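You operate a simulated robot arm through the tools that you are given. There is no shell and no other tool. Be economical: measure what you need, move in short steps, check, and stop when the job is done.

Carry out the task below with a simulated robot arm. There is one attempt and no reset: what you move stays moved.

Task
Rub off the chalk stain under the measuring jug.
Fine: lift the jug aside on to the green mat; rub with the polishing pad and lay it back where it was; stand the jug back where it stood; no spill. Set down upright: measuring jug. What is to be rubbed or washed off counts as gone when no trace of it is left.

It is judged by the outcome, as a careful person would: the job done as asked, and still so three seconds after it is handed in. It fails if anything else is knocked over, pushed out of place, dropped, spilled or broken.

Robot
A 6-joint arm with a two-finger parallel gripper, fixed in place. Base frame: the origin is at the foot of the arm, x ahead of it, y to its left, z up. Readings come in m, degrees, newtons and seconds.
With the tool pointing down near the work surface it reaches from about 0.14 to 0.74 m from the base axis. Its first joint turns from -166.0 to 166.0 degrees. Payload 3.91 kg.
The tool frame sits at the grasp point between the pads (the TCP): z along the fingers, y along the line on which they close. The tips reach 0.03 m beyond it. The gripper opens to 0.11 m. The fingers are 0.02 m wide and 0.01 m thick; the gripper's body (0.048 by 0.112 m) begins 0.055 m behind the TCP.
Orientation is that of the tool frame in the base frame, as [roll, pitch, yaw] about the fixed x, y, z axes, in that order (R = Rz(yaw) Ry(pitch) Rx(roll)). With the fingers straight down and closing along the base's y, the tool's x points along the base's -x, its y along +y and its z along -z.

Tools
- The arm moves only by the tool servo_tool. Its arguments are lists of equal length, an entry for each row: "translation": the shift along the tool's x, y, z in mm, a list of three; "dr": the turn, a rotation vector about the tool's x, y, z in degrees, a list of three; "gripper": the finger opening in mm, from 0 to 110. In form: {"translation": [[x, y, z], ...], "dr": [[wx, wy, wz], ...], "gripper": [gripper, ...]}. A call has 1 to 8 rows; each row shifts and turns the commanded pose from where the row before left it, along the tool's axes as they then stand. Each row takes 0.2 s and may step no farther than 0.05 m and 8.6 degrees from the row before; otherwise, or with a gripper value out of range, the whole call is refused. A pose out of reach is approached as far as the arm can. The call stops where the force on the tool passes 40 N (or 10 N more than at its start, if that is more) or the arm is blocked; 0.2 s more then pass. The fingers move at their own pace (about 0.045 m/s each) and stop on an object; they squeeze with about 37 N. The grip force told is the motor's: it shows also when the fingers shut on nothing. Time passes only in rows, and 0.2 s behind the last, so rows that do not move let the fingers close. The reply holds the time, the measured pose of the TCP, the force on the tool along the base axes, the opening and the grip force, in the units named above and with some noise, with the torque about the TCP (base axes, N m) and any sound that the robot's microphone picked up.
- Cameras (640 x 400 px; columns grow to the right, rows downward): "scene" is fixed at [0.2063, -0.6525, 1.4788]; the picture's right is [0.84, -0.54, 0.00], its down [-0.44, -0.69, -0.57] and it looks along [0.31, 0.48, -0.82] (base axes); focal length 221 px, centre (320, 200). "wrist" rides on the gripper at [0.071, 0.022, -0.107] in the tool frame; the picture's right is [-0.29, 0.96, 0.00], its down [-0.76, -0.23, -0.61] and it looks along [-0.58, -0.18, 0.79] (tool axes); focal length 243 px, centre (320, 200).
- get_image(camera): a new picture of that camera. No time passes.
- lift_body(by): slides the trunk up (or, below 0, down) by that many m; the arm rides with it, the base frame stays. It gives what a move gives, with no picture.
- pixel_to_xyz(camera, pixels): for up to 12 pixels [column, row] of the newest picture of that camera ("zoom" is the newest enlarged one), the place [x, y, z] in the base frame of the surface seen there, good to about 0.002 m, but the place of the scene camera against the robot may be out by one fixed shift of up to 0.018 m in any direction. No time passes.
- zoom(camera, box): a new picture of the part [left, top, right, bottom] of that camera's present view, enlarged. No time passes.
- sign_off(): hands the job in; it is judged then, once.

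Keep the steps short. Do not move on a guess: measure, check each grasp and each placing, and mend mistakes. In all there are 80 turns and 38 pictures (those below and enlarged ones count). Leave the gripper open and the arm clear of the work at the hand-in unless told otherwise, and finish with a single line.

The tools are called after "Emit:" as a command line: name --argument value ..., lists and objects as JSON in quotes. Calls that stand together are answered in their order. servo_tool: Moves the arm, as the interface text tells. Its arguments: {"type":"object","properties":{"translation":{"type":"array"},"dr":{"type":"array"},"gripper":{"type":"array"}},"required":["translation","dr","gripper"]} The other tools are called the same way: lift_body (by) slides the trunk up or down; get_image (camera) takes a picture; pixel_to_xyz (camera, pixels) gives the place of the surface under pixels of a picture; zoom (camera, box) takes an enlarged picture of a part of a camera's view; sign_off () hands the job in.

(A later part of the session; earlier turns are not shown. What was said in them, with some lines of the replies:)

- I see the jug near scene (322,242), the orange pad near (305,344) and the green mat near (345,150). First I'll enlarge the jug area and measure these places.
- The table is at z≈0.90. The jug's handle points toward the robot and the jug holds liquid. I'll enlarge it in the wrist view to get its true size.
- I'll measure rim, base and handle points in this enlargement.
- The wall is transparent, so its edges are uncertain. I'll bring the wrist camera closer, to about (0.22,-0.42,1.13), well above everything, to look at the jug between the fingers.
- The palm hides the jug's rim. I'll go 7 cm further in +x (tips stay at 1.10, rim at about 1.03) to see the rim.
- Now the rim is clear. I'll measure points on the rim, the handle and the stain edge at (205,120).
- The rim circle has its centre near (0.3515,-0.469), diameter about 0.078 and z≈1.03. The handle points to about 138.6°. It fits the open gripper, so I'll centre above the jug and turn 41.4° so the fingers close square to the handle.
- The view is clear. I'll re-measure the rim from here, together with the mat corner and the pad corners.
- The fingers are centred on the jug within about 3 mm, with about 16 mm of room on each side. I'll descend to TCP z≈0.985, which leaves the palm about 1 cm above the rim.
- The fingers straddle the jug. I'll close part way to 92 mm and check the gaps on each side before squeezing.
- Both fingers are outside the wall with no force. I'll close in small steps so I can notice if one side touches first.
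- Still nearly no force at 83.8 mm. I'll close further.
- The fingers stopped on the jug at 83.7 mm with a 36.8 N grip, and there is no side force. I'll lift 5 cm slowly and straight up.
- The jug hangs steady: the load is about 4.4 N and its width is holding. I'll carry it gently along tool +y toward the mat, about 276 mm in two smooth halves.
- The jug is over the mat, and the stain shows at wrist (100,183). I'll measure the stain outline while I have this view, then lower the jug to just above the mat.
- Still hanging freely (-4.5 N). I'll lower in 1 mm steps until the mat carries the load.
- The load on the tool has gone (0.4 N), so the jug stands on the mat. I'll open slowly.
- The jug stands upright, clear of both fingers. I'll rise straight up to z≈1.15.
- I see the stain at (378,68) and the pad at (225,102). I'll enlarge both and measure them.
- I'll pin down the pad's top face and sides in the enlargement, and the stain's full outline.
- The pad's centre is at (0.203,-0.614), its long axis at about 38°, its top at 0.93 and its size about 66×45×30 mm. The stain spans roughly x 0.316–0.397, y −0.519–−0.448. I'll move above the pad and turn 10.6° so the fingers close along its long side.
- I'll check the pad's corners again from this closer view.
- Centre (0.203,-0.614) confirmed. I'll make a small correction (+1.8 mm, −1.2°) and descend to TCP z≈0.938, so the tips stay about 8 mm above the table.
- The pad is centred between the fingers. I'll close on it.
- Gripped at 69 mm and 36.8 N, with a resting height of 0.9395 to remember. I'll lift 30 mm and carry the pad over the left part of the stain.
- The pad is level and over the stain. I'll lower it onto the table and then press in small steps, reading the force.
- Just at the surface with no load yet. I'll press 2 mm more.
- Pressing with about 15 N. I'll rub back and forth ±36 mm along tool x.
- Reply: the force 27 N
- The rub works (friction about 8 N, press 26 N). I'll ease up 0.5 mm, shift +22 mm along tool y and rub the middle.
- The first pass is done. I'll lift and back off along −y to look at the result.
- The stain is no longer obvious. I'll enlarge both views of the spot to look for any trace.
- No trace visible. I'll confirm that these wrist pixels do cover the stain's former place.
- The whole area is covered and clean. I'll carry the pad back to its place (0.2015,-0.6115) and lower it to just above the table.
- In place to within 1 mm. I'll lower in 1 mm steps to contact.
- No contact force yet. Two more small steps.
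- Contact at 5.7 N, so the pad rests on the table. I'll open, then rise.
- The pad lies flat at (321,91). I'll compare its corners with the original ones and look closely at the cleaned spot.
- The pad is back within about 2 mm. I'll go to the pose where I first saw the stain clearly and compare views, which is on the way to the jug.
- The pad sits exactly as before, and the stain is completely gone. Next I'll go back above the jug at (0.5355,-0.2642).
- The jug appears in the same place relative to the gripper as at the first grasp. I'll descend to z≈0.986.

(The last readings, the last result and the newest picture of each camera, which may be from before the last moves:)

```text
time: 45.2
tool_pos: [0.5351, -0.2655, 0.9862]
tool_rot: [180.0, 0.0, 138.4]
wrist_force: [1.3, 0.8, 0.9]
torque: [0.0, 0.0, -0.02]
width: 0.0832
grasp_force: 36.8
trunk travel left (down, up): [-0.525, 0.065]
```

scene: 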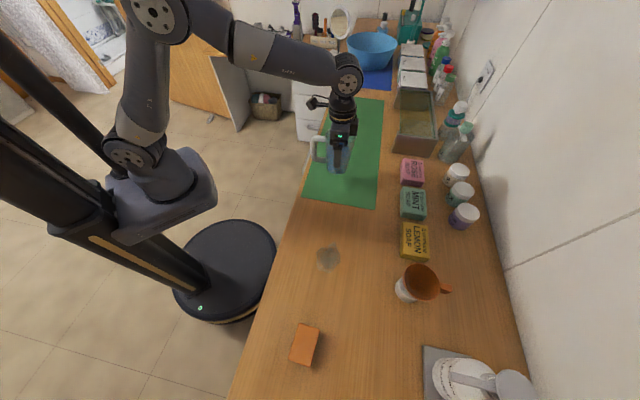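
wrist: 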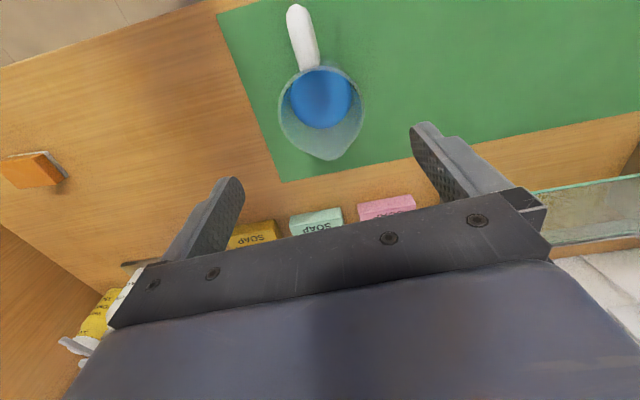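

Gripped at 83.2 mm, 36.8 N. I'll lift gently.

Emit:
servo_tool --translation '[[0, 0, -3], [0, 0, -7], [0, 0, -12], [0, 0, -14], [0, 0, -12], [0, 0, -5], [0, 0, 0]]' --dr '[[0, 0, 0], [0, 0, 0], [0, 0, 0], [0, 0, 0], [0, 0, 0], [0, 0, 0], [0, 0, 0]]' --gripper '[70, 70, 70, 70, 70, 70, 70]'

Emit:
servo_tool --translation '[[0.5, -6, 0], [0.5, -12, 0], [0, -18, 0], [0, -22, 0], [0, -24, 0], [0, -24, 0], [0, -19.5, 0], [0, -12, 0]]' --dr '[[0, 0, 0], [0, 0, 0], [0, 0, 0], [0, 0, 0], [0, 0, 0], [0, 0, 0], [0, 0, 0], [0, 0, 0]]' --gripper '[70, 70, 70, 70, 70, 70, 70, 70]'

Emit:
servo_tool --translation '[[0, -6, 0], [0, -12, 0], [0, -18, 0], [0, -22, 0], [0, -24, 0], [0, -24, 0], [0, -19, 0], [0, -12, 0]]' --dr '[[0, 0, 0], [0, 0, 0], [0, 0, 0], [0, 0, 0], [0, 0, 0], [0, 0, 0], [0, 0, 0], [0, 0, 0]]' --gripper '[70, 70, 70, 70, 70, 70, 70, 70]'

Emit:
servo_tool --translation '[[0, 0, 0], [0, 0, 0]]' --dr '[[0, 0, 0], [0, 0, 0]]' --gripper '[70, 70]'

```text
time: 46.8
tool_pos: [0.5339, -0.266, 1.039]
tool_rot: [-180.0, 0.0, 138.6]
wrist_force: [0.0, 0.0, -4.1]
torque: [-0.05, -0.05, -0.02]
width: 0.0829
grasp_force: 37.3
trunk travel left (down, up): [-0.525, 0.065]
```

```text
time: 48.6
tool_pos: [0.4423, -0.3675, 1.0388]
tool_rot: [-179.9, 0.0, 138.7]
wrist_force: [0.3, 0.2, -3.8]
torque: [-0.06, -0.05, 0.04]
width: 0.0833
grasp_force: 36.6
trunk travel left (down, up): [-0.525, 0.065]
```

```text
time: 50.4
tool_pos: [0.3507, -0.4704, 1.0389]
tool_rot: [-180.0, 0.0, 138.6]
wrist_force: [-0.5, 0.4, -4.0]
torque: [-0.05, -0.04, 0.02]
width: 0.0834
grasp_force: 36.7
trunk travel left (down, up): [-0.525, 0.065]
```

```text
time: 51.0
tool_pos: [0.3509, -0.4707, 1.0374]
tool_rot: [180.0, -0.1, 138.5]
wrist_force: [-0.7, 0.5, -3.8]
torque: [-0.08, -0.03, 0.01]
width: 0.0831
grasp_force: 36.6
trunk travel left (down, up): [-0.525, 0.065]
```

Over its old place to within 2 mm. I'll correct that and lower to just above the table.

Emit:
servo_tool --translation '[[-1, 1.4, 5], [0, 0, 12], [0, 0, 14], [0, 0, 12], [0, 0, 5], [0, 0, 1]]' --dr '[[0, 0, 0], [0, 0, 0], [0, 0, 0], [0, 0, 0], [0, 0, 0], [0, 0, 0]]' --gripper '[70, 70, 70, 70, 70, 70]'

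```text
time: 52.4
tool_pos: [0.3542, -0.47, 0.9889]
tool_rot: [180.0, 0.1, 138.5]
wrist_force: [0.7, -0.6, -4.6]
torque: [-0.02, -0.07, 0.0]
width: 0.0832
grasp_force: 37.3
trunk travel left (down, up): [-0.525, 0.065]
```

Still hanging. I'll lower in 1 mm steps.

Emit:
servo_tool --translation '[[0, 0, 1], [0, 0, 1], [0, 0, 1]]' --dr '[[0, 0, 0], [0, 0, 0], [0, 0, 0]]' --gripper '[70, 70, 70]'

```text
time: 53.2
tool_pos: [0.3555, -0.4697, 0.9859]
tool_rot: [-179.9, 0.0, 138.5]
wrist_force: [-0.3, 0.8, -3.8]
torque: [-0.04, -0.1, -0.02]
width: 0.0832
grasp_force: 37.0
trunk travel left (down, up): [-0.525, 0.065]
```

Still hanging, and reading about 2 mm too far in x. I'll correct by 1.5 mm and lower a bit further.

Emit:
servo_tool --translation '[[1, -1, 0], [0, 0, 0.7], [0, 0, 0.7]]' --dr '[[0, 0, 0], [0, 0, 0], [0, 0, 0]]' --gripper '[70, 70, 70]'

```text
time: 54.0
tool_pos: [0.3522, -0.4708, 0.9857]
tool_rot: [-180.0, 0.0, 138.5]
wrist_force: [-0.3, 0.4, -3.4]
torque: [-0.06, -0.01, 0.03]
width: 0.0833
grasp_force: 37.4
trunk travel left (down, up): [-0.525, 0.065]
```

Position is good now and the jug still hangs slightly. A little lower.

Emit:
servo_tool --translation '[[0, 0, 0.7], [0, 0, 0.7]]' --dr '[[0, 0, 0], [0, 0, 0]]' --gripper '[70, 70]'

```text
time: 54.6
tool_pos: [0.3534, -0.4692, 0.9832]
tool_rot: [180.0, 0.0, 138.5]
wrist_force: [-1.3, -0.6, -4.3]
torque: [-0.06, -0.09, 0.03]
width: 0.0833
grasp_force: 37.0
trunk travel left (down, up): [-0.525, 0.065]
```

Continue down; the mat was about 2 mm thick, so contact should be close.

Emit:
servo_tool --translation '[[0, 0, 0.7], [0, 0, 0.7]]' --dr '[[0, 0, 0], [0, 0, 0]]' --gripper '[70, 70]'

```text
time: 55.2
tool_pos: [0.3528, -0.4708, 0.9835]
tool_rot: [179.9, 0.0, 138.4]
wrist_force: [0.6, 0.2, -2.9]
torque: [-0.05, -0.05, 0.01]
width: 0.0832
grasp_force: 36.9
trunk travel left (down, up): [-0.525, 0.065]
```

The load begins to ease (−2.9 N). One more small step.

Emit:
servo_tool --translation '[[0, 0, 0.5], [0, 0, 0.5]]' --dr '[[0, 0, 0], [0, 0, 0]]' --gripper '[70, 70]'

```text
time: 55.8
tool_pos: [0.3526, -0.4703, 0.9852]
tool_rot: [-180.0, 0.1, 138.7]
wrist_force: [1.9, -0.7, 4.5]
torque: [-0.08, 0.02, 0.0]
width: 0.0832
grasp_force: 36.8
trunk travel left (down, up): [-0.525, 0.065]
```

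The table now carries the jug (+4.5 N) at (0.3526,-0.4703), the original spot. I'll open slowly.

Emit:
servo_tool --translation '[[0, 0, 0], [0, 0, 0], [0, 0, 0], [0, 0, 0], [0, 0, 0]]' --dr '[[0, 0, 0], [0, 0, 0], [0, 0, 0], [0, 0, 0], [0, 0, 0]]' --gripper '[86, 92, 100, 110, 110]'

Emit:
get_image --camera "wrist"

```text
time: 57.0
tool_pos: [0.3523, -0.4695, 0.9835]
tool_rot: [180.0, -0.1, 138.5]
wrist_force: [-0.1, -1.1, 1.2]
torque: [0.0, -0.01, 0.0]
width: 0.1097
grasp_force: 0.0
trunk travel left (down, up): [-0.525, 0.065]
```

```text
12 pictures are left
```

wrist: 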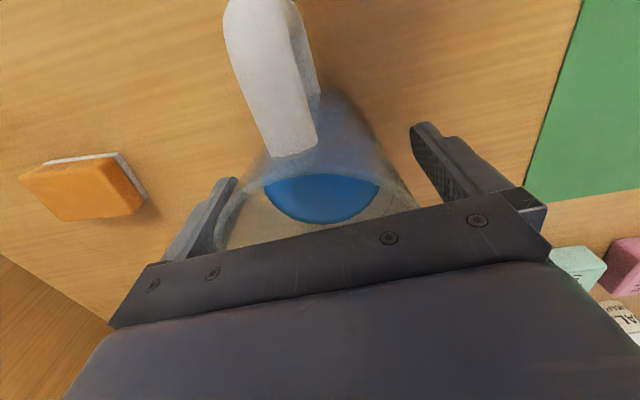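

The jug stands upright and free of the fingers. I'll rise straight up and then retreat toward the starting place.

Emit:
servo_tool --translation '[[0, 0, -15], [0, 0, -30], [0, 0, -40], [0, 0, -40], [0, 0, -40], [0, 0, -20]]' --dr '[[0, 0, 0], [0, 0, 0], [0, 0, 0], [0, 0, 0], [0, 0, 0], [0, 0, 0]]' --gripper '[110, 110, 110, 110, 110, 110]'

Emit:
servo_tool --translation '[[20, 45, 0], [20, 45, 0], [20, 40, 0], [20, 40, 0], [20, 35, 0]]' --dr '[[0, 0, 0], [0, 0, 0], [0, 0, 0], [0, 0, 0], [0, 0, 0]]' --gripper '[110, 110, 110, 110, 110]'

Emit:
get_image --camera "scene"

Emit:
zoom --camera "scene" --box '[260, 200, 420, 300]'

```text
time: 58.4
tool_pos: [0.351, -0.4697, 1.1682]
tool_rot: [179.9, -0.1, 138.5]
wrist_force: [0.9, -0.5, 0.4]
torque: [-0.01, 0.04, -0.03]
width: 0.1099
grasp_force: 0.2
trunk travel left (down, up): [-0.525, 0.065]
```

```text
time: 59.6
tool_pos: [0.4112, -0.2486, 1.1658]
tool_rot: [180.0, 0.1, 138.4]
wrist_force: [-0.3, -0.5, 0.4]
torque: [0.01, -0.04, -0.01]
width: 0.11
grasp_force: 0.1
trunk travel left (down, up): [-0.525, 0.065]
```

```text
11 pictures are left
```

scene: 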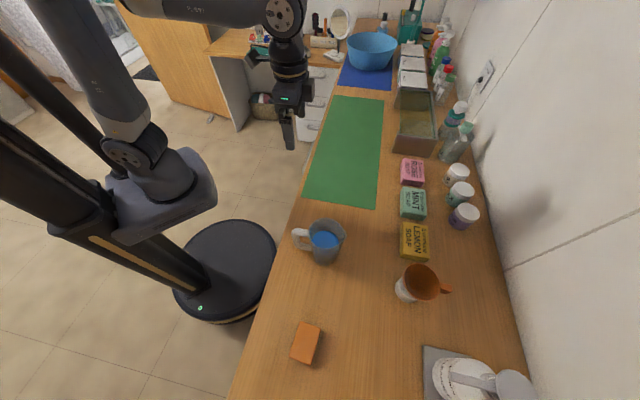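

```text
4.00 times, centred on (340, 250) of scene
```

zoom: 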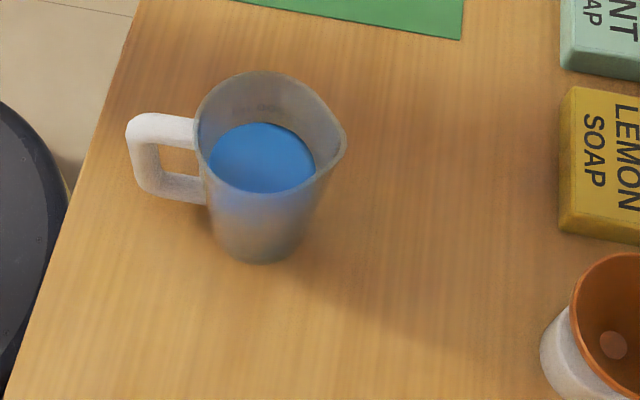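

The jug matches the first picture almost to the pixel, with no stain, no spill and the liquid at the same level. The pad is back, the gripper is open and the arm is clear, so I'll hand in.

Emit:
sign_off

```text
The job is handed in.
```

The chalk stain is rubbed off with no trace left; the jug stands upright where it was, the pad is back within about 2 mm of its place, and nothing was spilled.
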